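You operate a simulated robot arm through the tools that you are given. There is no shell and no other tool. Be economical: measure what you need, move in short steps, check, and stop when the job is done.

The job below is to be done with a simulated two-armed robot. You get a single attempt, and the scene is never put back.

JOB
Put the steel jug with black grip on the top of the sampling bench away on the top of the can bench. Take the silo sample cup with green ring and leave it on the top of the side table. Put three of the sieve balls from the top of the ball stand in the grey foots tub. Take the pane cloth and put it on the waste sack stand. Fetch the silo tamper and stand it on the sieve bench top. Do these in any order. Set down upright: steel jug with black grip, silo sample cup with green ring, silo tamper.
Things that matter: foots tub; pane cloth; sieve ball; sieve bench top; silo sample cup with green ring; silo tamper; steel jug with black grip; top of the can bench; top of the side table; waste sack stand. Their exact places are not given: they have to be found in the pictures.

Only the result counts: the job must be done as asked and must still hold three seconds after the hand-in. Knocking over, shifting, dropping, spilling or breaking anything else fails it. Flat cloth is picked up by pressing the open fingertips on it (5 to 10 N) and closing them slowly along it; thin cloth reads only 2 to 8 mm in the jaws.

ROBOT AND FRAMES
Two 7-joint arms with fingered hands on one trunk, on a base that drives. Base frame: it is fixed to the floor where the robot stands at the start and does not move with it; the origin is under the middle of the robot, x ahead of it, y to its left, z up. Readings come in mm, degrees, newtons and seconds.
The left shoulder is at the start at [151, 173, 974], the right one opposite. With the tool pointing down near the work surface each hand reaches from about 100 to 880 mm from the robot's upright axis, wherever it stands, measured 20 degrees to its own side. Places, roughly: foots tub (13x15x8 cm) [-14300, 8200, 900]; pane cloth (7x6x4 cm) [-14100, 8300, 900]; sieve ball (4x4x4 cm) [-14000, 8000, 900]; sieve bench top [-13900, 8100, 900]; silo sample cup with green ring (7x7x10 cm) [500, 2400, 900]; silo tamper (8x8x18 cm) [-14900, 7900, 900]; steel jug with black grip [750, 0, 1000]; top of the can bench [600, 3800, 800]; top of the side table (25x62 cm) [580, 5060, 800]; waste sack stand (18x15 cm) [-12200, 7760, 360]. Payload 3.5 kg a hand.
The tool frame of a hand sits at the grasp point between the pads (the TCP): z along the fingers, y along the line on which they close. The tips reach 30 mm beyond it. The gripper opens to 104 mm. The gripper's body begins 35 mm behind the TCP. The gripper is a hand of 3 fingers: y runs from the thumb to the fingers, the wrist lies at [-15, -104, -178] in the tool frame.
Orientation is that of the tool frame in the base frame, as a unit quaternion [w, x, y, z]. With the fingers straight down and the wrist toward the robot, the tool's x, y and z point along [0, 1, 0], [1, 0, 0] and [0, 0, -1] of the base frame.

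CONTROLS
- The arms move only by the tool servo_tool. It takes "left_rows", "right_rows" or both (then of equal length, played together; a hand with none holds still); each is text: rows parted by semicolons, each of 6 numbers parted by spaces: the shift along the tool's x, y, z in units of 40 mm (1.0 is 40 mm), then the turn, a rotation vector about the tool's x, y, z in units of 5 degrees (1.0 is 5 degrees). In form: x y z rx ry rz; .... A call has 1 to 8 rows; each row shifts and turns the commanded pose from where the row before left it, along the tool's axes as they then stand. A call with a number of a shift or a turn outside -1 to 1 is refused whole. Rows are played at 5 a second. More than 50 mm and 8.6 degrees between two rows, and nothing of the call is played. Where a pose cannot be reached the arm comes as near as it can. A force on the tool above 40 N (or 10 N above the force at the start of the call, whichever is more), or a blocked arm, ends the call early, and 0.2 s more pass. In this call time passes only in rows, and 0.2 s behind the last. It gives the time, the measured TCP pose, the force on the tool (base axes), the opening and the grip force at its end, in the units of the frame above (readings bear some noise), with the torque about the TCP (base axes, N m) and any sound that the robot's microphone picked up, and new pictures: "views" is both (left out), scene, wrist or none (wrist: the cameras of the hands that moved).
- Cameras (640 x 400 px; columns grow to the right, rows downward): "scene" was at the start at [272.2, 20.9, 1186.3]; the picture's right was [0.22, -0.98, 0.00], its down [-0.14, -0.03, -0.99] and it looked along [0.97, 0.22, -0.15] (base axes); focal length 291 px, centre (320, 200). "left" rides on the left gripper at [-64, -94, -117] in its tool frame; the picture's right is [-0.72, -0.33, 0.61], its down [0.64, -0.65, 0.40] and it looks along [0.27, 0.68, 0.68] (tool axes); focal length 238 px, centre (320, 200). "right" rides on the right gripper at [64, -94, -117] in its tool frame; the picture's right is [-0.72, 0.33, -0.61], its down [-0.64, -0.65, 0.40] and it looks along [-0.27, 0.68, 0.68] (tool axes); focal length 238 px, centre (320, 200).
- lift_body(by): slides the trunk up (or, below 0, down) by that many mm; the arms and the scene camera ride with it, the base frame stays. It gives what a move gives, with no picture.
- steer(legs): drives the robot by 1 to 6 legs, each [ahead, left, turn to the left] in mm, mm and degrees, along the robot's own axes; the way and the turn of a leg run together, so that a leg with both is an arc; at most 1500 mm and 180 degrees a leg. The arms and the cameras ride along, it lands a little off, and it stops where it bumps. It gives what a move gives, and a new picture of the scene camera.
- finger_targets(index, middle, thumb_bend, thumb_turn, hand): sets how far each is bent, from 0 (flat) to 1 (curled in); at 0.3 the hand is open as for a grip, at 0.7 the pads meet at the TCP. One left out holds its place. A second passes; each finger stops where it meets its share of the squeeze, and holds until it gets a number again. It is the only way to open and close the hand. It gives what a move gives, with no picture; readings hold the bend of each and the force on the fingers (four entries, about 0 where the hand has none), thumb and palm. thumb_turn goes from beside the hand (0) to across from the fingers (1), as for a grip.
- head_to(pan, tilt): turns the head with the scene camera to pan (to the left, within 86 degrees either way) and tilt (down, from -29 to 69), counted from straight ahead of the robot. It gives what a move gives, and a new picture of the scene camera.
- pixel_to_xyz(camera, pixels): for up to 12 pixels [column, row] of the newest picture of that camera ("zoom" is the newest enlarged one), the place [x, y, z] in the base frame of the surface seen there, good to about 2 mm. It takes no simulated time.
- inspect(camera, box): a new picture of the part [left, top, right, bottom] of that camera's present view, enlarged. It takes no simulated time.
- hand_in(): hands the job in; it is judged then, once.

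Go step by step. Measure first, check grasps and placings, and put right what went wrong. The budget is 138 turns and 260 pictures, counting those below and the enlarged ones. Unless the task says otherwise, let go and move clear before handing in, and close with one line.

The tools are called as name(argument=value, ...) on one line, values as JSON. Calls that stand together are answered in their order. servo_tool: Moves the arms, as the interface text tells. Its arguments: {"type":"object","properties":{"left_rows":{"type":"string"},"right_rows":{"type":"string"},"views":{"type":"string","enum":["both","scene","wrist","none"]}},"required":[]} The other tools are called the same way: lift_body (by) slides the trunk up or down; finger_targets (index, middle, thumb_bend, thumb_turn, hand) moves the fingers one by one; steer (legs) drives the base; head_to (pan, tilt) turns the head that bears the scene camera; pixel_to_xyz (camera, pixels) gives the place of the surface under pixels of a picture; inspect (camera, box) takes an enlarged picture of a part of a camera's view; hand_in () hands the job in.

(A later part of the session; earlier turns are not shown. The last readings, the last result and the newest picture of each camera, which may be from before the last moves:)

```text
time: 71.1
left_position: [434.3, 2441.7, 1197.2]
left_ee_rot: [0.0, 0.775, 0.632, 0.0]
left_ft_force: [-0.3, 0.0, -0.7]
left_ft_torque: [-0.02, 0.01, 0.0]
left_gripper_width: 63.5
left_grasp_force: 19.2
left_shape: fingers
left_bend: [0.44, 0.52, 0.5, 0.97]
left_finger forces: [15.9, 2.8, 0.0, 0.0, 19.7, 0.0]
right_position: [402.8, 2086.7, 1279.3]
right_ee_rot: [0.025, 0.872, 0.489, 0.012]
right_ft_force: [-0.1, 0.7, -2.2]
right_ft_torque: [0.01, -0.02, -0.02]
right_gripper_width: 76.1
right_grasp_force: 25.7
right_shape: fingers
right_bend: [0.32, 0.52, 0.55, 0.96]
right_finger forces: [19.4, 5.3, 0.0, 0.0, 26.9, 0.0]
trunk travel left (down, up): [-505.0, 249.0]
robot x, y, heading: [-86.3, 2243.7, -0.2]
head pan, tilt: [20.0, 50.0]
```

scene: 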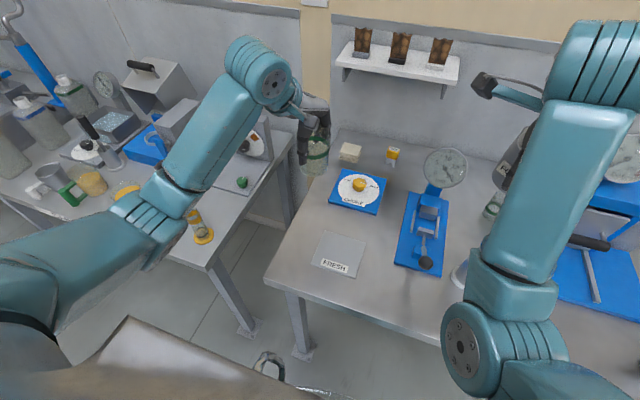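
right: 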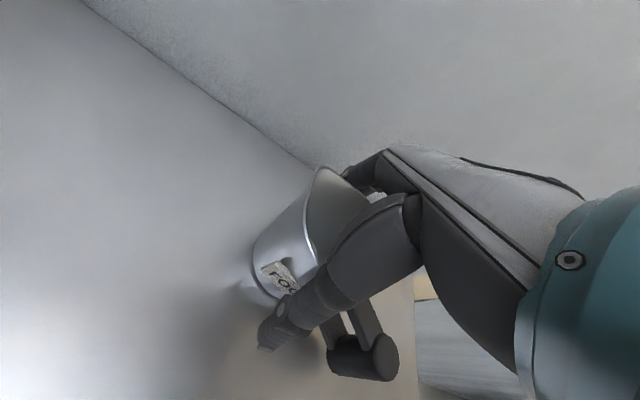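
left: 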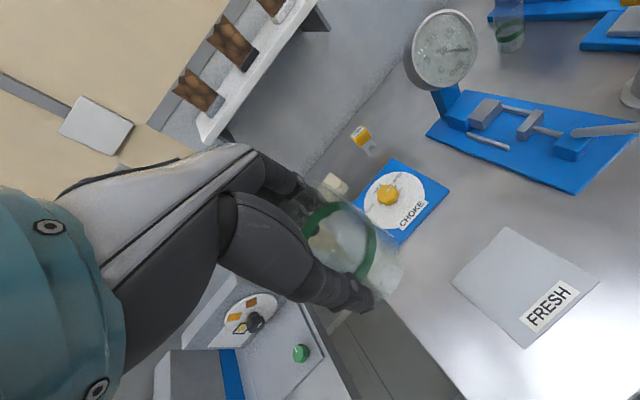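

The cup is held upright. I back off and strafe left to look at the can bench.

steer(legs=[[-220, 0, 0], [0, 1400, 0]])

head_to(pan=0, tilt=35)

head_to(pan=50, tilt=30)

```text
time: 79.4
left_position: [218.9, 3838.5, 1197.4]
left_ee_rot: [0.0, 0.778, 0.629, 0.0]
left_ft_force: [-0.7, 0.6, -0.3]
left_ft_torque: [-0.01, 0.03, 0.02]
left_gripper_width: 63.7
left_grasp_force: 19.1
left_shape: fingers
left_bend: [0.44, 0.52, 0.5, 0.97]
left_finger forces: [15.8, 2.7, 0.1, 0.0, 19.5, 0.0]
right_position: [185.1, 3483.5, 1278.7]
right_ee_rot: [0.025, 0.873, 0.486, 0.012]
right_ft_force: [-0.3, -0.4, -1.9]
right_ft_torque: [0.01, -0.04, 0.04]
right_gripper_width: 75.9
right_grasp_force: 26.1
right_shape: fingers
right_bend: [0.32, 0.52, 0.55, 0.96]
right_finger forces: [19.4, 5.2, 0.0, 0.0, 26.8, 0.0]
trunk travel left (down, up): [-505.0, 249.0]
robot x, y, heading: [-304.7, 3642.5, -0.6]
head pan, tilt: [20.0, 50.0]
```

scene: 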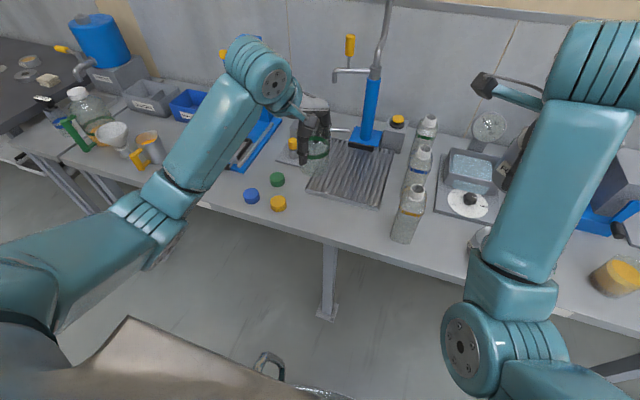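

```text
time: 80.2
left_position: [220.5, 3838.7, 1196.3]
left_ee_rot: [0.0, 0.778, 0.628, 0.0]
left_ft_force: [-0.4, 0.4, -1.0]
left_ft_torque: [0.0, -0.05, -0.01]
left_gripper_width: 63.6
left_grasp_force: 19.1
left_shape: fingers
left_bend: [0.44, 0.52, 0.5, 0.97]
left_finger forces: [15.8, 2.7, 0.1, 0.0, 19.7, 0.0]
right_position: [185.2, 3482.2, 1278.7]
right_ee_rot: [0.025, 0.874, 0.485, 0.012]
right_ft_force: [1.2, -0.2, -1.4]
right_ft_torque: [0.04, -0.05, 0.02]
right_gripper_width: 76.1
right_grasp_force: 25.7
right_shape: fingers
right_bend: [0.32, 0.52, 0.55, 0.96]
right_finger forces: [19.3, 5.3, 0.1, 0.0, 26.9, 0.0]
trunk travel left (down, up): [-505.0, 249.0]
robot x, y, heading: [-303.8, 3644.5, -0.8]
head pan, tilt: [0.0, 35.0]
```

scene: 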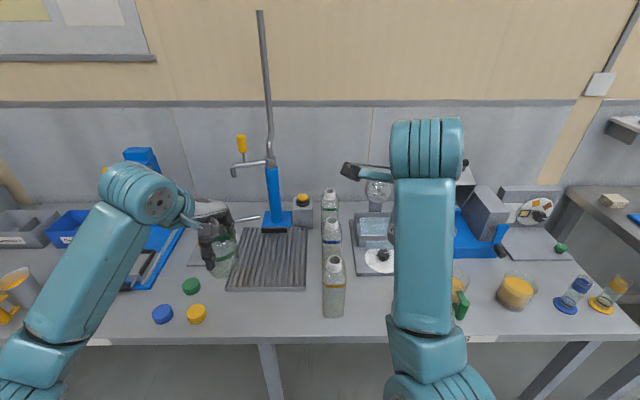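

```text
time: 81.4
left_position: [220.3, 3838.1, 1195.7]
left_ee_rot: [0.0, 0.778, 0.628, 0.0]
left_ft_force: [0.3, -0.5, -1.4]
left_ft_torque: [0.0, 0.01, -0.01]
left_gripper_width: 63.4
left_grasp_force: 19.2
left_shape: fingers
left_bend: [0.44, 0.52, 0.5, 0.97]
left_finger forces: [15.8, 3.0, 0.0, 0.0, 19.6, 0.0]
right_position: [184.5, 3483.3, 1279.6]
right_ee_rot: [0.025, 0.874, 0.485, 0.012]
right_ft_force: [0.4, 0.2, -1.6]
right_ft_torque: [-0.03, -0.05, 0.0]
right_gripper_width: 76.1
right_grasp_force: 25.5
right_shape: fingers
right_bend: [0.32, 0.52, 0.55, 0.96]
right_finger forces: [19.4, 5.2, 0.0, 0.1, 26.9, 0.0]
trunk travel left (down, up): [-505.0, 249.0]
robot x, y, heading: [-304.8, 3640.3, -0.3]
head pan, tilt: [50.0, 30.0]
```

scene: 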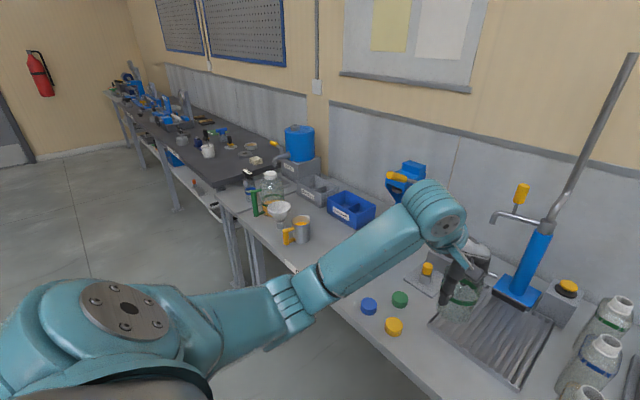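

The can bench front has free room before the drain rack, seen earlier around (260,318). I look again and measure free spots.

head_to(pan=0, tilt=45)

pixel_to_xyz(camera="scene", pixels=[[240, 230], [300, 230], [265, 245], [265, 265], [265, 285], [195, 250], [330, 250], [365, 230], [365, 260], [330, 170], [270, 210], [270, 190]])

```text
time: 82.6
left_position: [219.8, 3837.9, 1195.1]
left_ee_rot: [0.0, 0.778, 0.628, 0.0]
left_ft_force: [-0.4, 0.4, -1.3]
left_ft_torque: [0.02, -0.01, -0.01]
left_gripper_width: 63.7
left_grasp_force: 19.0
left_shape: fingers
left_bend: [0.44, 0.52, 0.5, 0.97]
left_finger forces: [15.8, 2.9, 0.1, 0.0, 19.6, 0.1]
right_position: [185.9, 3482.3, 1279.1]
right_ee_rot: [0.025, 0.874, 0.484, 0.012]
right_ft_force: [0.1, -0.3, -1.1]
right_ft_torque: [0.02, -0.04, -0.02]
right_gripper_width: 76.0
right_grasp_force: 25.6
right_shape: fingers
right_bend: [0.32, 0.52, 0.55, 0.96]
right_finger forces: [19.4, 5.2, 0.1, 0.0, 26.9, 0.0]
trunk travel left (down, up): [-505.0, 249.0]
robot x, y, heading: [-304.3, 3644.4, -0.4]
head pan, tilt: [0.0, 45.0]
```

scene: 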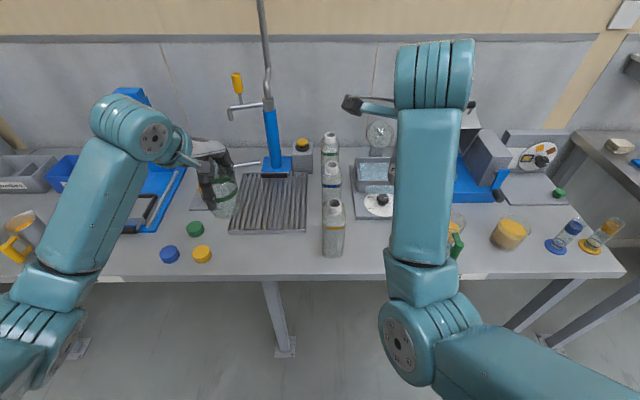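

```text
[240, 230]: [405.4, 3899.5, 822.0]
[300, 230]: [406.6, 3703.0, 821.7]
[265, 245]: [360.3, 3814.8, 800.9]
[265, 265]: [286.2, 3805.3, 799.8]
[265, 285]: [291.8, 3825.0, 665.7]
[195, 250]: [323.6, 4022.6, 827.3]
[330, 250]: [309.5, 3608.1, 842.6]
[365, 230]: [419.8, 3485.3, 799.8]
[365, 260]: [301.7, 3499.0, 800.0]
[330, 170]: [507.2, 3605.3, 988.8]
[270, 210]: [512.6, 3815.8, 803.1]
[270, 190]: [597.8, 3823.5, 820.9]
```

There is free room before the rack: x 260–398 and y 3640–3960 at z 800. I'll set the jug at about (330,3810) with its handle toward -y. I strafe, lower the trunk, and yaw the jug hand.

steer(legs=[[0, 340, 0]])

lift_body(by=-150)

servo_tool(right_rows="0 0.2 0 0 0 -0.96;0 0.2 0 0 0 -0.96;0 0.2 0 0 0 -0.96;0 0.2 0 0 0 -0.96;0 0.2 0 0 0 -0.96;0 0.2 0 0 0 -0.96;0 0.2 0 0 0 -0.96;0 0.2 0 0 0 -0.96", views="none")

servo_tool(right_rows="0 0.2 0 0 0 -0.96;0 0.2 0 0 0 -0.96;0 0.2 0 0 0 -0.96;0 0.2 0 0 0 -0.96;0 0.2 0 0 0 -0.96;0 0.2 0 0 0 -0.96", views="both")

```text
time: 84.8
left_position: [223.6, 4175.7, 1196.5]
left_ee_rot: [0.0, 0.779, 0.628, 0.0]
left_ft_force: [0.7, -0.4, -0.4]
left_ft_torque: [0.0, -0.02, 0.0]
left_gripper_width: 63.5
left_grasp_force: 18.8
left_shape: fingers
left_bend: [0.44, 0.52, 0.5, 0.97]
left_finger forces: [15.8, 2.8, 0.0, 0.0, 19.6, 0.1]
right_position: [188.4, 3819.5, 1279.7]
right_ee_rot: [0.025, 0.875, 0.484, 0.012]
right_ft_force: [-0.8, 0.3, -0.7]
right_ft_torque: [0.0, -0.02, -0.01]
right_gripper_width: 75.9
right_grasp_force: 25.6
right_shape: fingers
right_bend: [0.32, 0.52, 0.55, 0.96]
right_finger forces: [19.4, 5.2, 0.0, 0.0, 26.8, 0.1]
trunk travel left (down, up): [-505.0, 249.0]
robot x, y, heading: [-300.6, 3982.5, -0.7]
head pan, tilt: [0.0, 45.0]
```

scene: 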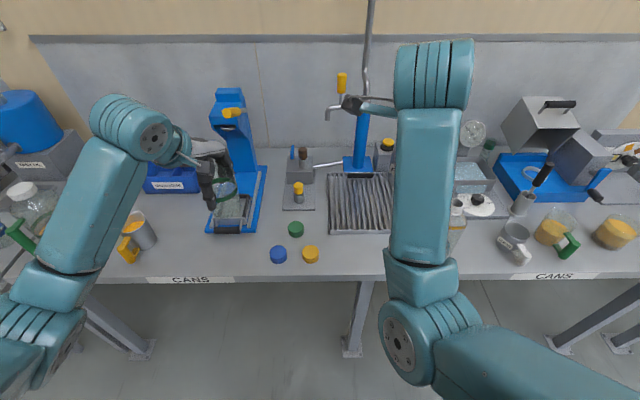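

```text
time: 86.6
left_position: [224.0, 4174.4, 1046.5]
left_ee_rot: [0.001, 0.779, 0.627, 0.0]
left_ft_force: [0.1, -0.9, -0.5]
left_ft_torque: [-0.01, -0.02, 0.01]
left_gripper_width: 63.5
left_grasp_force: 19.8
left_shape: fingers
left_bend: [0.44, 0.52, 0.5, 0.97]
left_finger forces: [15.8, 2.7, 0.0, 0.1, 19.6, 0.0]
right_position: [196.0, 3807.2, 1118.1]
right_ee_rot: [0.031, 0.879, 0.476, -0.001]
right_ft_force: [-0.7, -0.6, -2.5]
right_ft_torque: [0.0, -0.03, -0.02]
right_gripper_width: 75.9
right_grasp_force: 26.2
right_shape: fingers
right_bend: [0.32, 0.52, 0.55, 0.96]
right_finger forces: [19.4, 5.1, 0.0, 0.0, 26.8, 0.1]
trunk travel left (down, up): [-355.0, 399.0]
robot x, y, heading: [-301.3, 3981.1, -0.6]
head pan, tilt: [0.0, 45.0]
```

```text
time: 88.4
left_position: [223.4, 4175.5, 1046.1]
left_ee_rot: [0.0, 0.779, 0.627, 0.0]
left_ft_force: [-0.3, 0.8, -0.3]
left_ft_torque: [0.05, 0.0, 0.01]
left_gripper_width: 63.6
left_grasp_force: 18.5
left_shape: fingers
left_bend: [0.44, 0.52, 0.5, 0.97]
left_finger forces: [15.8, 2.7, 0.0, 0.1, 19.5, 0.0]
right_position: [255.3, 3803.1, 1119.8]
right_ee_rot: [0.019, 0.666, 0.746, -0.005]
right_ft_force: [0.5, 0.5, -1.9]
right_ft_torque: [0.04, 0.01, -0.01]
right_gripper_width: 75.7
right_grasp_force: 25.8
right_shape: fingers
right_bend: [0.32, 0.52, 0.55, 0.96]
right_finger forces: [19.4, 5.2, 0.0, 0.1, 26.6, 0.1]
trunk travel left (down, up): [-355.0, 399.0]
robot x, y, heading: [-301.1, 3982.5, -0.8]
head pan, tilt: [0.0, 45.0]
```

```text
time: 89.8
left_position: [222.5, 4175.4, 1046.9]
left_ee_rot: [0.0, 0.779, 0.627, 0.0]
left_ft_force: [-0.1, 0.5, -0.3]
left_ft_torque: [0.01, 0.02, -0.01]
left_gripper_width: 63.5
left_grasp_force: 18.8
left_shape: fingers
left_bend: [0.44, 0.52, 0.5, 0.97]
left_finger forces: [15.7, 2.7, 0.0, 0.0, 19.5, 0.0]
right_position: [300.5, 3817.5, 1120.6]
right_ee_rot: [0.018, 0.46, 0.888, -0.009]
right_ft_force: [0.4, 0.2, -2.3]
right_ft_torque: [0.02, 0.02, -0.03]
right_gripper_width: 75.7
right_grasp_force: 25.8
right_shape: fingers
right_bend: [0.32, 0.52, 0.55, 0.96]
right_finger forces: [19.5, 5.1, 0.0, 0.0, 26.5, 0.0]
trunk travel left (down, up): [-355.0, 399.0]
robot x, y, heading: [-302.4, 3983.2, -0.8]
head pan, tilt: [0.0, 45.0]
```

scene: 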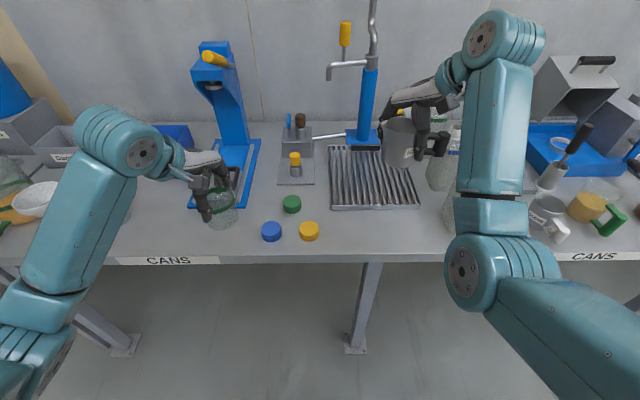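
right: 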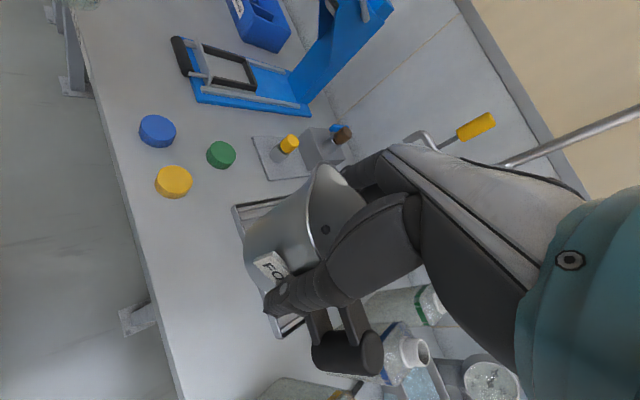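

Yaw is now 35°, so the handle points to -y. I level the tool and descend to about z 905 above the free spot.

servo_tool(right_rows="-0.145 0.12 0.9 0.22 0.155 0;-0.145 0.12 0.9 0 0 0;-0.145 0.12 0.9 0 0 0;-0.145 0.12 0.9 0 0 0;0 0 0.9 0 0 0;0 0 0.8 0 0 0", views="both")

```text
time: 91.2
left_position: [224.3, 4175.4, 1045.4]
left_ee_rot: [0.001, 0.779, 0.627, 0.0]
left_ft_force: [0.5, 0.6, -0.7]
left_ft_torque: [-0.02, -0.01, 0.03]
left_gripper_width: 63.6
left_grasp_force: 18.7
left_shape: fingers
left_bend: [0.44, 0.52, 0.5, 0.97]
left_finger forces: [15.8, 2.6, 0.0, 0.1, 19.5, 0.0]
right_position: [329.7, 3801.9, 907.7]
right_ee_rot: [0.006, 0.461, 0.887, -0.014]
right_ft_force: [0.0, 0.2, -1.7]
right_ft_torque: [0.05, -0.03, 0.02]
right_gripper_width: 75.3
right_grasp_force: 25.0
right_shape: fingers
right_bend: [0.32, 0.52, 0.55, 0.96]
right_finger forces: [19.3, 5.2, 0.0, 0.0, 26.1, 0.1]
trunk travel left (down, up): [-355.0, 399.0]
robot x, y, heading: [-300.1, 3982.6, -0.7]
head pan, tilt: [0.0, 45.0]
```

scene: 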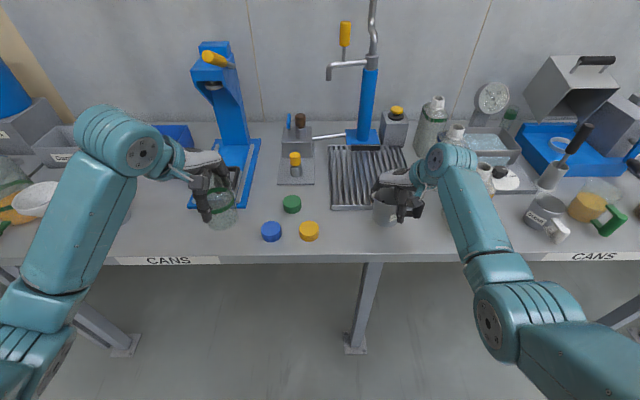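
right: 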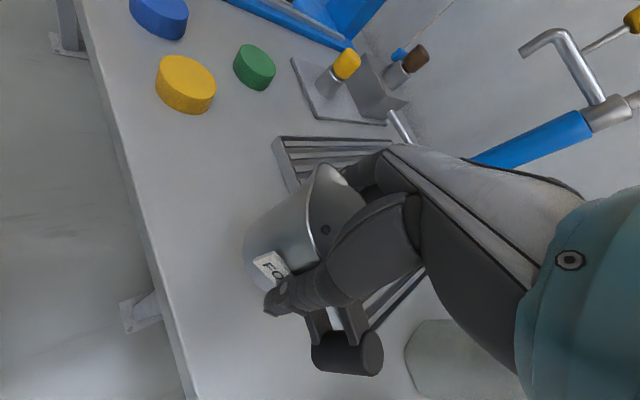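

The jug is over the free spot; I trim the last tilt and lower nearly to the top.

servo_tool(right_rows="0 0 0.4 -0.2 0.28 0;0 0 0.4 0 0 0;0 0 0.2 0 0 0;0 0 0.15 0 0 0;0 0 0.08 0 0 0", views="none")

servo_tool(right_rows="0 0 0.06 0 0 0;0 0 0.06 0 0 0", views="wrist")

```text
time: 92.4
left_position: [224.7, 4175.7, 1046.3]
left_ee_rot: [0.0, 0.779, 0.627, 0.0]
left_ft_force: [-0.2, -0.3, -1.2]
left_ft_torque: [0.01, -0.04, 0.0]
left_gripper_width: 63.7
left_grasp_force: 19.0
left_shape: fingers
left_bend: [0.44, 0.52, 0.5, 0.97]
left_finger forces: [15.7, 2.6, 0.1, 0.1, 19.4, 0.1]
right_position: [329.0, 3802.1, 859.0]
right_ee_rot: [0.001, 0.461, 0.887, -0.001]
right_ft_force: [0.5, 0.2, -1.5]
right_ft_torque: [0.04, -0.07, -0.01]
right_gripper_width: 75.3
right_grasp_force: 25.5
right_shape: fingers
right_bend: [0.32, 0.52, 0.55, 0.96]
right_finger forces: [19.3, 5.1, 0.0, 0.0, 26.0, 0.1]
trunk travel left (down, up): [-355.0, 399.0]
robot x, y, heading: [-302.2, 3983.8, -0.8]
head pan, tilt: [0.0, 45.0]
```

```text
time: 93.0
left_position: [223.3, 4175.0, 1047.2]
left_ee_rot: [0.0, 0.779, 0.627, 0.0]
left_ft_force: [-0.6, -0.7, -0.4]
left_ft_torque: [-0.02, 0.02, -0.03]
left_gripper_width: 63.5
left_grasp_force: 19.0
left_shape: fingers
left_bend: [0.44, 0.52, 0.5, 0.97]
left_finger forces: [15.8, 2.7, 0.0, 0.1, 19.5, 0.0]
right_position: [328.6, 3803.5, 857.3]
right_ee_rot: [0.002, 0.461, 0.887, 0.001]
right_ft_force: [-3.4, 1.2, 12.3]
right_ft_torque: [-0.03, -0.08, -0.03]
right_gripper_width: 75.0
right_grasp_force: 27.4
right_shape: fingers
right_bend: [0.32, 0.52, 0.56, 0.96]
right_finger forces: [20.7, 5.9, 0.0, 0.1, 28.2, 0.0]
trunk travel left (down, up): [-355.0, 399.0]
robot x, y, heading: [-302.0, 3985.1, -0.7]
head pan, tilt: [0.0, 45.0]
```

right: 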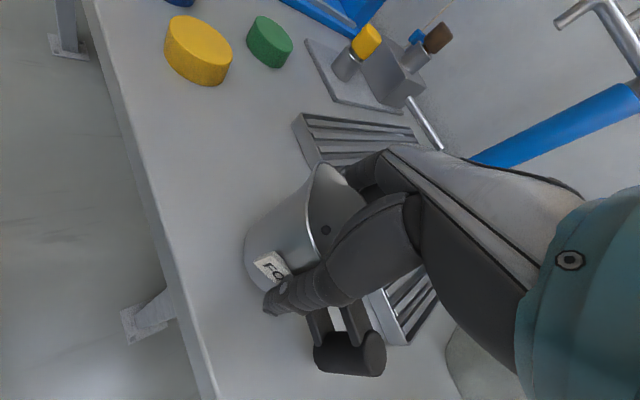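

The jug has landed (12 N push). I open the hand.

finger_targets(hand="right", index=0.3, middle=0.3, thumb_bend=0.3)

servo_tool(right_rows="0 0 -0.3 0 0 0;0 0 -0.5 0 0 0;0 0 -0.8 0 0 0;0 0 -0.9 0 0 0;0 0 -0.9 0 0 0;0 0 -0.9 0 0 0;0 0 -0.9 0 0 0", views="both")

```text
time: 94.0
left_position: [224.7, 4174.5, 1046.1]
left_ee_rot: [0.0, 0.779, 0.627, 0.0]
left_ft_force: [0.5, 0.4, 0.0]
left_ft_torque: [0.01, 0.0, 0.05]
left_gripper_width: 63.5
left_grasp_force: 18.7
left_shape: fingers
left_bend: [0.44, 0.52, 0.5, 0.97]
left_finger forces: [15.8, 2.6, 0.1, 0.0, 19.5, 0.1]
right_position: [328.7, 3801.1, 853.3]
right_ee_rot: [0.0, 0.461, 0.888, -0.002]
right_ft_force: [0.1, 0.7, 1.1]
right_ft_torque: [-0.02, -0.03, 0.0]
right_gripper_width: 104.6
right_grasp_force: 1.5
right_shape: fingers
right_bend: [0.29, 0.3, 0.3, 0.97]
right_finger forces: [1.6, 0.0, 0.0, 0.0, 1.2, 0.1]
trunk travel left (down, up): [-355.0, 399.0]
robot x, y, heading: [-300.6, 3979.7, -0.7]
head pan, tilt: [0.0, 45.0]
```

```text
time: 95.6
left_position: [223.9, 4174.8, 1046.8]
left_ee_rot: [0.0, 0.779, 0.627, 0.0]
left_ft_force: [-0.1, -0.6, -0.3]
left_ft_torque: [0.02, 0.0, 0.02]
left_gripper_width: 63.6
left_grasp_force: 19.0
left_shape: fingers
left_bend: [0.44, 0.52, 0.5, 0.97]
left_finger forces: [15.9, 2.7, 0.1, 0.0, 19.5, 0.0]
right_position: [329.6, 3802.5, 1063.1]
right_ee_rot: [0.0, 0.461, 0.888, -0.002]
right_ft_force: [0.5, -0.7, 0.2]
right_ft_torque: [0.01, 0.01, -0.02]
right_gripper_width: 103.5
right_grasp_force: 0.0
right_shape: fingers
right_bend: [0.3, 0.3, 0.3, 0.97]
right_finger forces: [0.0, 0.1, 0.0, 0.0, 0.0, 0.0]
trunk travel left (down, up): [-355.0, 399.0]
robot x, y, heading: [-300.5, 3981.7, -0.8]
head pan, tilt: [0.0, 45.0]
```

scene: 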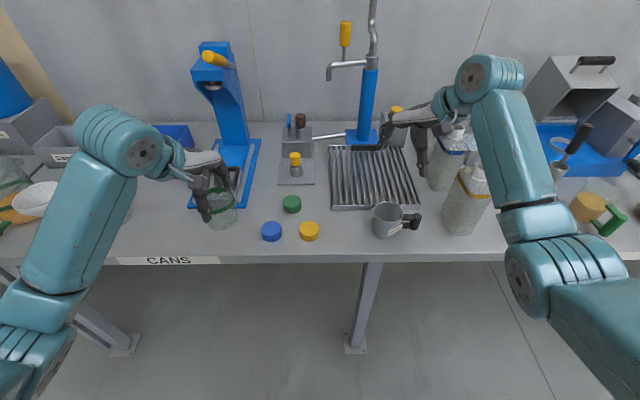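
right: 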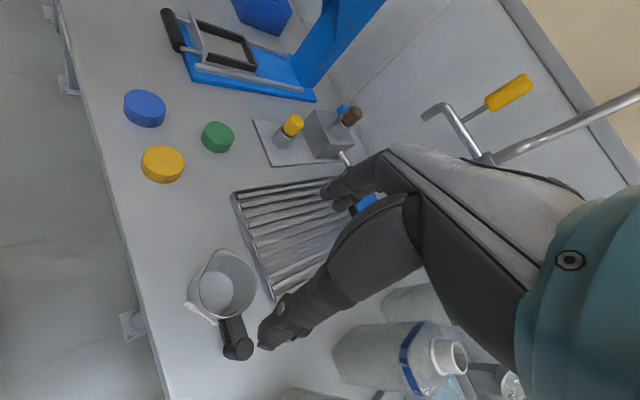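

The jug stands upright on the can bench. I tuck the right hand in, raise it, and strafe on to the side table.

servo_tool(right_rows="0 -0.8 -0.8 0 0 0;0 -0.8 -0.8 0 0 0;0 -0.8 -0.8 0 0 0;0 -0.5 -0.5 0 0 0", views="none")

steer(legs=[[0, 890, 0.7]])

head_to(pan=15, tilt=40)

```text
time: 96.6
left_position: [223.2, 4174.5, 1046.9]
left_ee_rot: [0.0, 0.779, 0.627, -0.001]
left_ft_force: [0.4, 0.1, -1.1]
left_ft_torque: [-0.02, 0.01, -0.03]
left_gripper_width: 63.7
left_grasp_force: 19.2
left_shape: fingers
left_bend: [0.44, 0.52, 0.5, 0.97]
left_finger forces: [15.9, 2.7, 0.0, 0.0, 19.5, 0.1]
right_position: [234.2, 3736.4, 1177.6]
right_ee_rot: [0.0, 0.461, 0.887, -0.002]
right_ft_force: [-0.1, 0.1, 0.1]
right_ft_torque: [0.0, 0.0, -0.01]
right_gripper_width: 103.5
right_grasp_force: 0.0
right_shape: fingers
right_bend: [0.3, 0.3, 0.3, 0.97]
right_finger forces: [0.0, 0.0, 0.0, 0.1, 0.0, 0.1]
trunk travel left (down, up): [-355.0, 399.0]
robot x, y, heading: [-304.1, 3984.2, -0.5]
head pan, tilt: [0.0, 45.0]
```

```text
time: 101.3
left_position: [219.7, 5075.9, 1045.2]
left_ee_rot: [0.0, 0.772, 0.636, 0.0]
left_ft_force: [0.3, -0.4, -1.9]
left_ft_torque: [0.03, 0.02, 0.0]
left_gripper_width: 63.4
left_grasp_force: 18.7
left_shape: fingers
left_bend: [0.44, 0.52, 0.5, 0.97]
left_finger forces: [15.8, 2.8, 0.0, 0.1, 19.5, 0.0]
right_position: [240.4, 4639.2, 1179.3]
right_ee_rot: [0.0, 0.452, 0.892, -0.002]
right_ft_force: [0.0, 0.1, 0.3]
right_ft_torque: [0.0, 0.04, 0.02]
right_gripper_width: 103.5
right_grasp_force: 0.0
right_shape: fingers
right_bend: [0.3, 0.3, 0.3, 0.97]
right_finger forces: [0.0, 0.1, 0.0, 0.0, 0.0, 0.0]
trunk travel left (down, up): [-355.0, 399.0]
robot x, y, heading: [-296.1, 4867.3, 0.6]
head pan, tilt: [0.0, 45.0]
```

scene: 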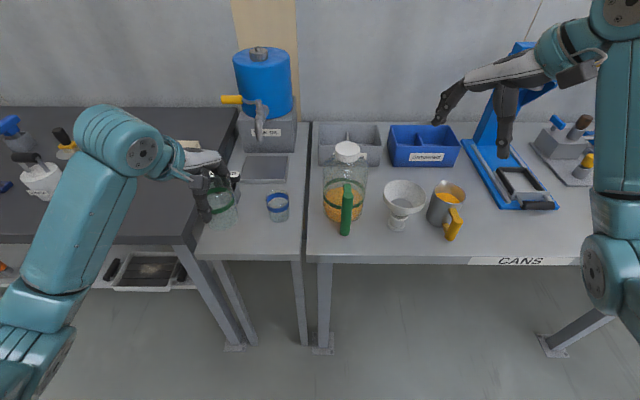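

```text
time: 102.0
left_position: [220.5, 5076.1, 1046.1]
left_ee_rot: [0.0, 0.772, 0.636, 0.0]
left_ft_force: [-0.3, -0.3, -0.6]
left_ft_torque: [-0.01, 0.02, 0.01]
left_gripper_width: 63.6
left_grasp_force: 19.3
left_shape: fingers
left_bend: [0.44, 0.52, 0.5, 0.97]
left_finger forces: [15.8, 2.7, 0.0, 0.0, 19.5, 0.0]
right_position: [240.3, 4638.9, 1178.5]
right_ee_rot: [0.0, 0.451, 0.892, -0.002]
right_ft_force: [-0.1, -0.6, 0.6]
right_ft_torque: [0.02, 0.0, 0.0]
right_gripper_width: 103.4
right_grasp_force: 0.0
right_shape: fingers
right_bend: [0.3, 0.3, 0.3, 0.97]
right_finger forces: [0.0, 0.0, 0.1, 0.0, 0.0, 0.0]
trunk travel left (down, up): [-355.0, 399.0]
robot x, y, heading: [-303.5, 4869.2, 0.5]
head pan, tilt: [15.0, 40.0]
```

scene: 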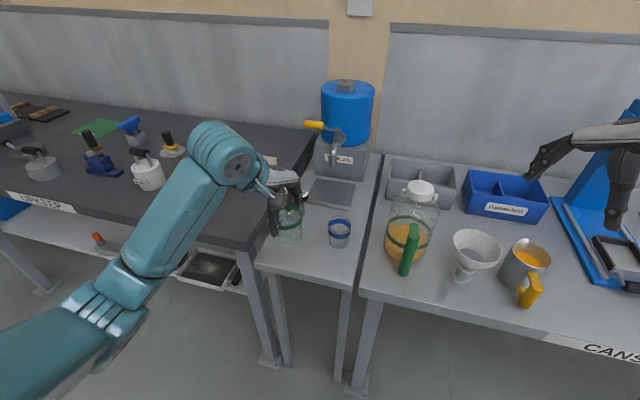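

The narrow side table holds a tank and a blue-ring cup at (340,233). I measure the free area at its front.

pixel_to_xyz(camera="scene", pixels=[[262, 265], [348, 285], [305, 268], [325, 262], [300, 250], [340, 246], [328, 230], [351, 232], [340, 220], [380, 165], [330, 190], [250, 245]])

inspect(camera="scene", box=[240, 150, 400, 300])

```text
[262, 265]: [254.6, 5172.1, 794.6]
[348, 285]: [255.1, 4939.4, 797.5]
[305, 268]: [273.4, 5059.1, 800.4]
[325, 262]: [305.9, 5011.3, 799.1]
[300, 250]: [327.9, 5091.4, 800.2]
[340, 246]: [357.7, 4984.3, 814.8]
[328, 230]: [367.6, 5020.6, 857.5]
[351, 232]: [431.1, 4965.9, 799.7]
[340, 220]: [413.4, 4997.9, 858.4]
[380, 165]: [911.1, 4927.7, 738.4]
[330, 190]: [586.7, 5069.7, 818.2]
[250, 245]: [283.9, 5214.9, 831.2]
```

```text
2.67 times, centred on (320, 225) of scene
```

zoom: 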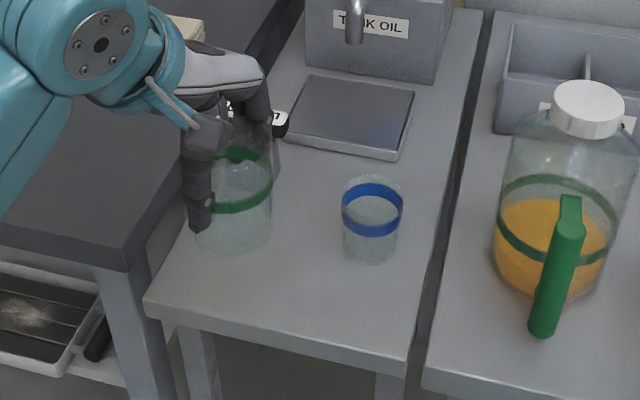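

Free spot: (335,5090), between the table's left edge y 5172 and the blue cup at (388,4992). I lower the cup there.

servo_tool(left_rows="0.2225 0.69 0.5 0 0 0;0.2225 0.69 0.5 0 0 0;0.2225 0.69 0.5 0 0 0;0.2225 0.69 0.5 0 0 0;0 0 0.7 0 0 0;0 0 0.7 0 0 0", views="both")

```text
time: 103.4
left_position: [336.6, 5091.3, 910.7]
left_ee_rot: [0.0, 0.772, 0.636, 0.0]
left_ft_force: [0.1, 0.2, 0.4]
left_ft_torque: [-0.01, -0.01, -0.03]
left_gripper_width: 63.4
left_grasp_force: 18.3
left_shape: fingers
left_bend: [0.44, 0.52, 0.5, 0.97]
left_finger forces: [15.5, 2.6, 0.1, 0.0, 19.0, 0.0]
right_position: [240.1, 4638.4, 1177.2]
right_ee_rot: [0.0, 0.451, 0.893, -0.001]
right_ft_force: [0.0, 0.2, -0.6]
right_ft_torque: [0.01, -0.02, -0.02]
right_gripper_width: 103.3
right_grasp_force: 0.0
right_shape: fingers
right_bend: [0.3, 0.3, 0.3, 0.97]
right_finger forces: [0.1, 0.0, 0.0, 0.1, 0.1, 0.0]
trunk travel left (down, up): [-355.0, 399.0]
robot x, y, heading: [-303.9, 4870.0, 0.8]
head pan, tilt: [15.0, 40.0]
```

scene: 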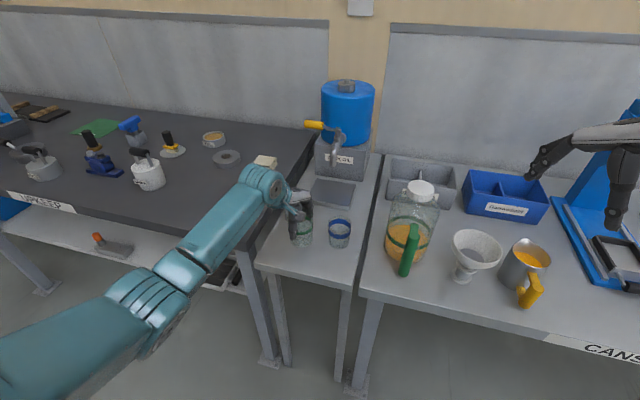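
left: 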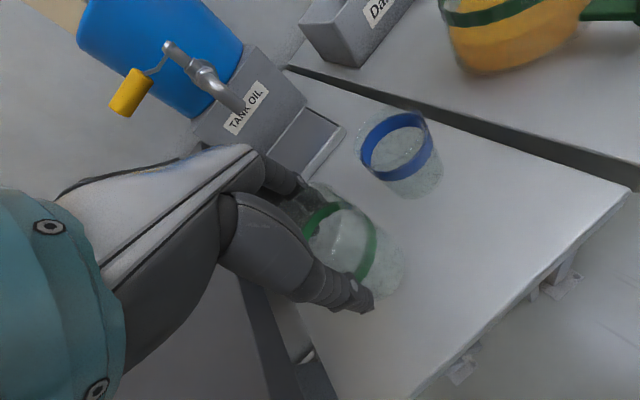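

Clear of the blue cup. I lower the last 36 mm until it touches.

servo_tool(left_rows="0 0 0.4 0 0 0;0 0 0.3 0 0 0;0 0 0.15 0 0 0;0 0 0.05 0 0 0", views="none")

servo_tool(left_rows="0 0 0.05 0 0 0;0 0 0.05 0 0 0", views="none")

```text
time: 104.4
left_position: [335.0, 5090.4, 874.6]
left_ee_rot: [0.0, 0.771, 0.637, 0.0]
left_ft_force: [-0.1, 0.7, -0.5]
left_ft_torque: [0.02, 0.02, 0.01]
left_gripper_width: 63.4
left_grasp_force: 18.3
left_shape: fingers
left_bend: [0.44, 0.52, 0.5, 0.97]
left_finger forces: [15.4, 2.6, 0.0, 0.0, 18.8, 0.1]
right_position: [239.7, 4637.3, 1178.7]
right_ee_rot: [0.0, 0.452, 0.892, -0.002]
right_ft_force: [0.6, -0.9, 0.6]
right_ft_torque: [0.0, 0.0, 0.01]
right_gripper_width: 103.4
right_grasp_force: 0.0
right_shape: fingers
right_bend: [0.3, 0.3, 0.3, 0.97]
right_finger forces: [0.1, 0.0, 0.0, 0.0, 0.1, 0.0]
trunk travel left (down, up): [-355.0, 399.0]
robot x, y, heading: [-300.4, 4873.6, 0.5]
head pan, tilt: [15.0, 40.0]
```

```text
time: 105.0
left_position: [336.6, 5090.3, 873.9]
left_ee_rot: [0.002, 0.772, 0.636, 0.001]
left_ft_force: [-2.4, -0.9, 10.8]
left_ft_torque: [-0.01, -0.1, -0.01]
left_gripper_width: 63.3
left_grasp_force: 19.0
left_shape: fingers
left_bend: [0.44, 0.52, 0.5, 0.97]
left_finger forces: [15.9, 3.1, 0.0, 0.0, 20.8, 0.0]
right_position: [239.6, 4636.5, 1179.0]
right_ee_rot: [0.0, 0.452, 0.892, -0.002]
right_ft_force: [-0.1, -0.5, -0.1]
right_ft_torque: [-0.02, 0.01, 0.04]
right_gripper_width: 103.2
right_grasp_force: 0.0
right_shape: fingers
right_bend: [0.3, 0.3, 0.3, 0.97]
right_finger forces: [0.0, 0.0, 0.0, 0.1, 0.0, 0.1]
trunk travel left (down, up): [-355.0, 399.0]
robot x, y, heading: [-303.5, 4870.1, 0.9]
head pan, tilt: [15.0, 40.0]
```

Touched down (11 N). I open and rise straight up.

finger_targets(hand="left", index=0.3, middle=0.3, thumb_bend=0.3)

servo_tool(left_rows="0 0 -0.3 0 0 0;0 0 -0.5 0 0 0;0 0 -0.8 0 0 0;0 0 -0.9 0 0 0;0 0 -0.9 0 0 0;0 0 -0.9 0 0 0;0 -0.8 -0.9 0 0 0;0 -0.8 -0.9 0 0 0", views="scene")

inspect(camera="scene", box=[240, 150, 400, 300])

```text
time: 106.0
left_position: [335.0, 5090.6, 870.3]
left_ee_rot: [0.0, 0.772, 0.636, 0.0]
left_ft_force: [-0.4, 0.0, 0.1]
left_ft_torque: [-0.03, 0.04, 0.02]
left_gripper_width: 103.0
left_grasp_force: 0.0
left_shape: fingers
left_bend: [0.3, 0.3, 0.3, 0.97]
left_finger forces: [0.0, 0.0, 0.0, 0.0, 0.1, 0.1]
right_position: [239.7, 4638.3, 1178.4]
right_ee_rot: [0.0, 0.451, 0.892, -0.002]
right_ft_force: [0.1, 0.3, -0.1]
right_ft_torque: [0.02, 0.03, 0.02]
right_gripper_width: 103.1
right_grasp_force: 0.0
right_shape: fingers
right_bend: [0.3, 0.3, 0.3, 0.97]
right_finger forces: [0.0, 0.0, 0.1, 0.0, 0.0, 0.0]
trunk travel left (down, up): [-355.0, 399.0]
robot x, y, heading: [-303.5, 4871.4, 0.7]
head pan, tilt: [15.0, 40.0]
```

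```text
time: 107.8
left_position: [271.5, 5102.4, 1113.5]
left_ee_rot: [-0.001, 0.772, 0.636, 0.0]
left_ft_force: [-0.1, 1.0, 0.1]
left_ft_torque: [-0.01, 0.01, 0.01]
left_gripper_width: 102.9
left_grasp_force: 0.1
left_shape: fingers
left_bend: [0.3, 0.3, 0.3, 0.97]
left_finger forces: [0.1, 0.0, 0.0, 0.0, 0.0, 0.1]
right_position: [238.9, 4637.1, 1178.8]
right_ee_rot: [0.0, 0.452, 0.892, -0.002]
right_ft_force: [-0.5, 0.8, -0.4]
right_ft_torque: [0.04, 0.01, 0.0]
right_gripper_width: 103.5
right_grasp_force: 0.1
right_shape: fingers
right_bend: [0.3, 0.3, 0.3, 0.97]
right_finger forces: [0.1, 0.0, 0.1, 0.0, 0.0, 0.1]
trunk travel left (down, up): [-355.0, 399.0]
robot x, y, heading: [-301.1, 4874.7, 0.4]
head pan, tilt: [15.0, 40.0]
```

scene: 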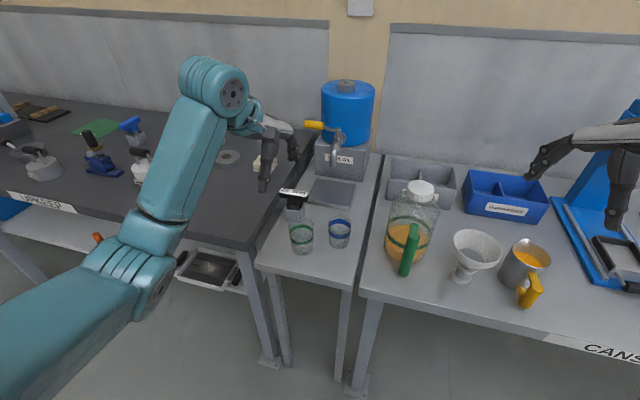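

```text
2.67 times, centred on (320, 225) of scene
```

zoom: 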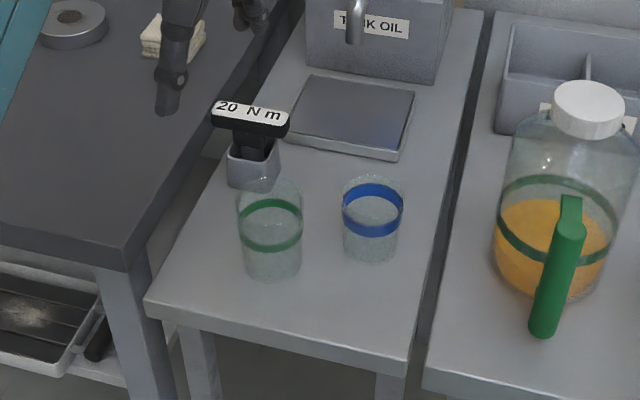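

The cup stands upright on the side table beside the blue one. Next I back away, turn around and survey the way to the far area near (-14000, 8000).

steer(legs=[[-500, 0, 0], [0, 0, 166]])

head_to(pan=0, tilt=10)

```text
time: 117.5
left_position: [-1419.7, 4800.1, 1113.3]
left_ee_rot: [-0.001, -0.525, 0.851, 0.0]
left_ft_force: [-0.3, 0.0, -0.5]
left_ft_torque: [0.01, 0.03, -0.01]
left_gripper_width: 103.0
left_grasp_force: 0.1
left_shape: fingers
left_bend: [0.3, 0.3, 0.3, 0.97]
left_finger forces: [0.0, 0.1, 0.0, 0.0, 0.0, 0.0]
right_position: [-1262.7, 5238.1, 1179.7]
right_ee_rot: [-0.002, 0.823, -0.569, 0.0]
right_ft_force: [0.0, -0.4, -0.1]
right_ft_torque: [-0.01, -0.02, 0.0]
right_gripper_width: 103.2
right_grasp_force: 0.0
right_shape: fingers
right_bend: [0.3, 0.3, 0.3, 0.97]
right_finger forces: [0.0, 0.0, 0.1, 0.1, 0.0, 0.0]
trunk travel left (down, up): [-355.0, 399.0]
robot x, y, heading: [-804.9, 4868.0, 164.7]
head pan, tilt: [15.0, 40.0]
```

scene: 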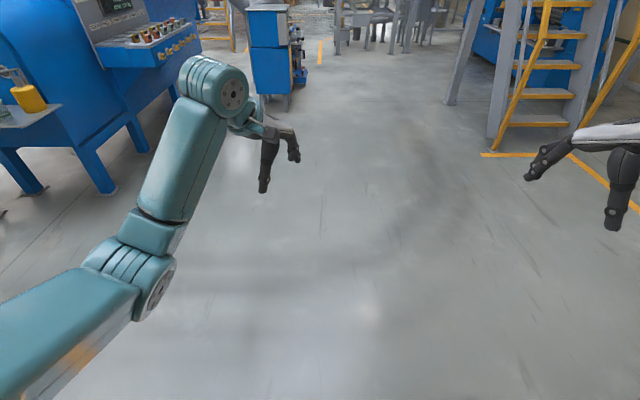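

```text
time: 118.5
left_position: [-1419.5, 4800.5, 1112.0]
left_ee_rot: [0.0, -0.525, 0.851, -0.001]
left_ft_force: [-0.2, 0.0, 1.1]
left_ft_torque: [0.0, 0.0, 0.0]
left_gripper_width: 102.9
left_grasp_force: 0.0
left_shape: fingers
left_bend: [0.3, 0.3, 0.3, 0.97]
left_finger forces: [0.1, 0.0, 0.0, 0.0, 0.0, 0.0]
right_position: [-1262.0, 5238.7, 1178.1]
right_ee_rot: [-0.002, 0.823, -0.568, 0.0]
right_ft_force: [0.1, 0.5, -0.6]
right_ft_torque: [0.03, 0.01, -0.01]
right_gripper_width: 103.4
right_grasp_force: 0.0
right_shape: fingers
right_bend: [0.3, 0.3, 0.3, 0.97]
right_finger forces: [0.1, 0.1, 0.0, 0.1, 0.0, 0.0]
trunk travel left (down, up): [-355.0, 399.0]
robot x, y, heading: [-802.4, 4865.4, 164.8]
head pan, tilt: [0.0, 10.0]
```

scene: 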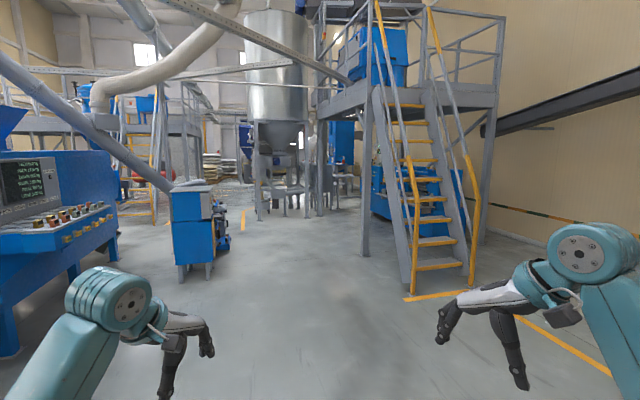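

I map the floor and obstacles from this view: the blue cabinet (195,265), the stair foot (410,293), the mezzanine leg (365,252) and the silo legs.

pixel_to_xyz(camera="scene", pixels=[[180, 275], [212, 268], [410, 292], [365, 252], [260, 219], [306, 216], [244, 225], [225, 205], [240, 180], [335, 207], [215, 170], [320, 195]])

inspect(camera="scene", box=[160, 110, 400, 280])

```text
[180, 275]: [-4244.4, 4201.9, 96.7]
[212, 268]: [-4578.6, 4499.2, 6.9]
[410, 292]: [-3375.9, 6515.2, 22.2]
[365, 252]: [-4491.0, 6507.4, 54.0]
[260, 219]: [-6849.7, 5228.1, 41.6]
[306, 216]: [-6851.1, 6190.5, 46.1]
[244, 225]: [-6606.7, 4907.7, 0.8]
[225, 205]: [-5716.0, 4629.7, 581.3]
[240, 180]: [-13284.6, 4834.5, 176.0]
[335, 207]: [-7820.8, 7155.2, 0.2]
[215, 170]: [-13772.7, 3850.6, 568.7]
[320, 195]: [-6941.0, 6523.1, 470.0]
```

```text
2.35 times, centred on (280, 195) of scene
```

zoom: 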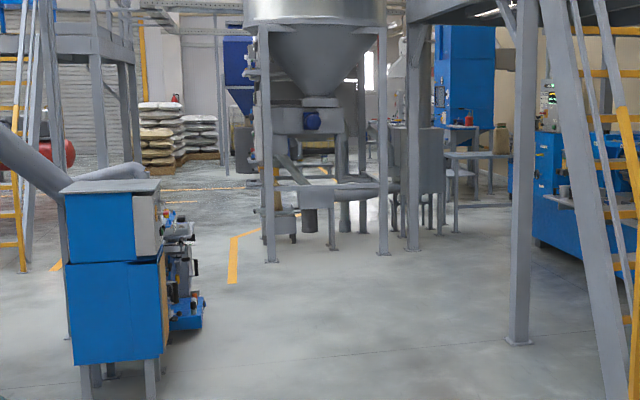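

Path: pass between the cabinet (y≤4650) and the stairs (y≥6500), then left of the silo (legs at y≥5228). I drive to about (-5000, 5350) facing -x.

steer(legs=[[0, 0, 15.2], [1500, -240, 0], [1500, -240, 0], [1100, 0, 0]])

head_to(pan=10, tilt=15)

```text
refused: leg 2 is longer than a leg can be; nothing moved
```

```text
time: 119.2
left_position: [-1418.4, 4799.9, 1113.9]
left_ee_rot: [0.0, -0.526, 0.851, 0.0]
left_ft_force: [0.0, 0.2, -1.2]
left_ft_torque: [-0.01, 0.03, 0.0]
left_gripper_width: 102.8
left_grasp_force: 0.0
left_shape: fingers
left_bend: [0.3, 0.3, 0.3, 0.97]
left_finger forces: [0.0, 0.1, 0.1, 0.0, 0.0, 0.0]
right_position: [-1261.1, 5238.8, 1179.6]
right_ee_rot: [-0.002, 0.823, -0.568, 0.0]
right_ft_force: [-1.1, -0.5, -0.3]
right_ft_torque: [0.03, 0.02, 0.02]
right_gripper_width: 103.3
right_grasp_force: 0.1
right_shape: fingers
right_bend: [0.3, 0.3, 0.3, 0.97]
right_finger forces: [0.0, 0.0, 0.0, 0.1, 0.2, 0.1]
trunk travel left (down, up): [-355.0, 399.0]
robot x, y, heading: [-801.3, 4863.9, 165.1]
head pan, tilt: [10.0, 15.0]
```

scene: 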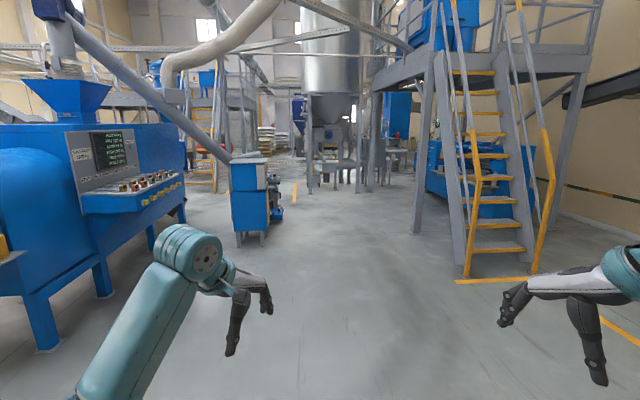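

Each leg must be ≤1500 mm in total length; I shorten them.

steer(legs=[[0, 0, 15.1], [1450, -240, 0], [1450, -240, 0], [1200, 0, 0]])

head_to(pan=0, tilt=15)

```text
time: 140.0
left_position: [-5481.2, 5113.1, 1113.4]
left_ee_rot: [0.0, -0.634, 0.773, 0.0]
left_ft_force: [0.3, -0.6, 0.0]
left_ft_torque: [0.05, -0.02, -0.02]
left_gripper_width: 102.7
left_grasp_force: 0.1
left_shape: fingers
left_bend: [0.3, 0.3, 0.3, 0.97]
left_finger forces: [0.0, 0.0, 0.0, 0.0, 0.0, 0.0]
right_position: [-5445.4, 5577.0, 1178.5]
right_ee_rot: [-0.002, 0.891, -0.453, 0.0]
right_ft_force: [0.4, 0.1, 0.5]
right_ft_torque: [-0.01, -0.01, 0.01]
right_gripper_width: 103.5
right_grasp_force: 0.1
right_shape: fingers
right_bend: [0.3, 0.3, 0.3, 0.97]
right_finger forces: [0.0, 0.1, 0.1, 0.0, 0.0, 0.0]
trunk travel left (down, up): [-355.0, 399.0]
robot x, y, heading: [-4904.4, 5342.9, -179.6]
head pan, tilt: [10.0, 15.0]
```

scene: 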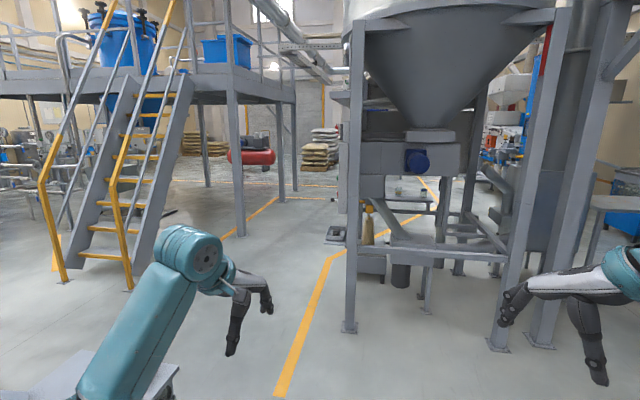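

```text
time: 140.7
left_position: [-5480.3, 5112.9, 1114.0]
left_ee_rot: [0.0, -0.634, 0.773, 0.0]
left_ft_force: [0.7, -0.1, -0.9]
left_ft_torque: [0.0, -0.03, -0.04]
left_gripper_width: 102.7
left_grasp_force: 0.1
left_shape: fingers
left_bend: [0.3, 0.3, 0.3, 0.97]
left_finger forces: [0.0, 0.1, 0.0, 0.0, 0.0, 0.1]
right_position: [-5445.6, 5577.5, 1178.2]
right_ee_rot: [-0.001, 0.891, -0.453, -0.001]
right_ft_force: [0.4, -0.1, -0.2]
right_ft_torque: [-0.01, 0.0, 0.0]
right_gripper_width: 103.8
right_grasp_force: 0.1
right_shape: fingers
right_bend: [0.3, 0.3, 0.3, 0.97]
right_finger forces: [0.1, 0.1, 0.1, 0.0, 0.0, 0.0]
trunk travel left (down, up): [-355.0, 399.0]
robot x, y, heading: [-4908.1, 5341.1, -179.7]
head pan, tilt: [0.0, 15.0]
```

scene: 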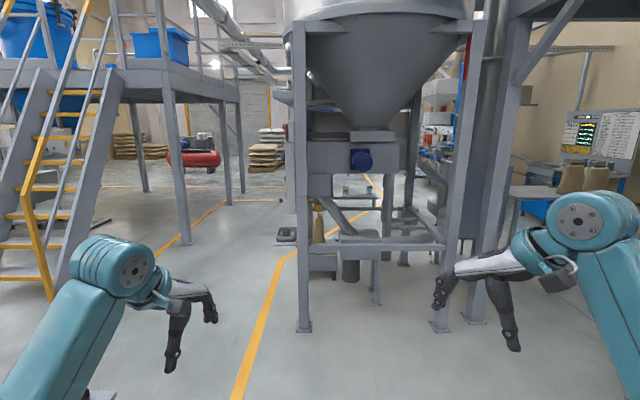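

The lane runs between the mezzanine leg (185,242) and the silo leg (302,330). I measure these and the items further along.

pixel_to_xyz(camera="scene", pixels=[[186, 242], [302, 330], [285, 240], [228, 204], [250, 350], [215, 207], [50, 300], [242, 192], [262, 172], [370, 185], [145, 190], [318, 268]])

inspect(camera="scene", box=[130, 100, 450, 300])

```text
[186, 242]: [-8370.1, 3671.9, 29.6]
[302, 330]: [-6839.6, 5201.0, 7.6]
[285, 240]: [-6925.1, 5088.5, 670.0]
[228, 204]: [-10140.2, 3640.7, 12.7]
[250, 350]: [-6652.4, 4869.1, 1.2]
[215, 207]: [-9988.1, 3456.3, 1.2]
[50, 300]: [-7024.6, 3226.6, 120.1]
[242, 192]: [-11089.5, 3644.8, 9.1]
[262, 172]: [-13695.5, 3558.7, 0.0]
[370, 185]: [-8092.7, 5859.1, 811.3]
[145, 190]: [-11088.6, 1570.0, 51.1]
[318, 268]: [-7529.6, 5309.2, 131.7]
```

```text
2.00 times, centred on (290, 200) of scene
```

zoom: 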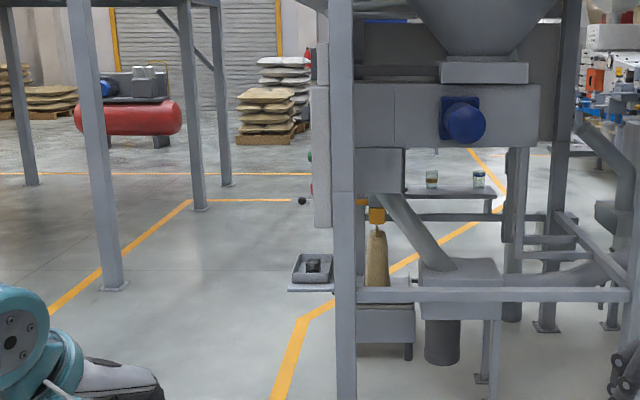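

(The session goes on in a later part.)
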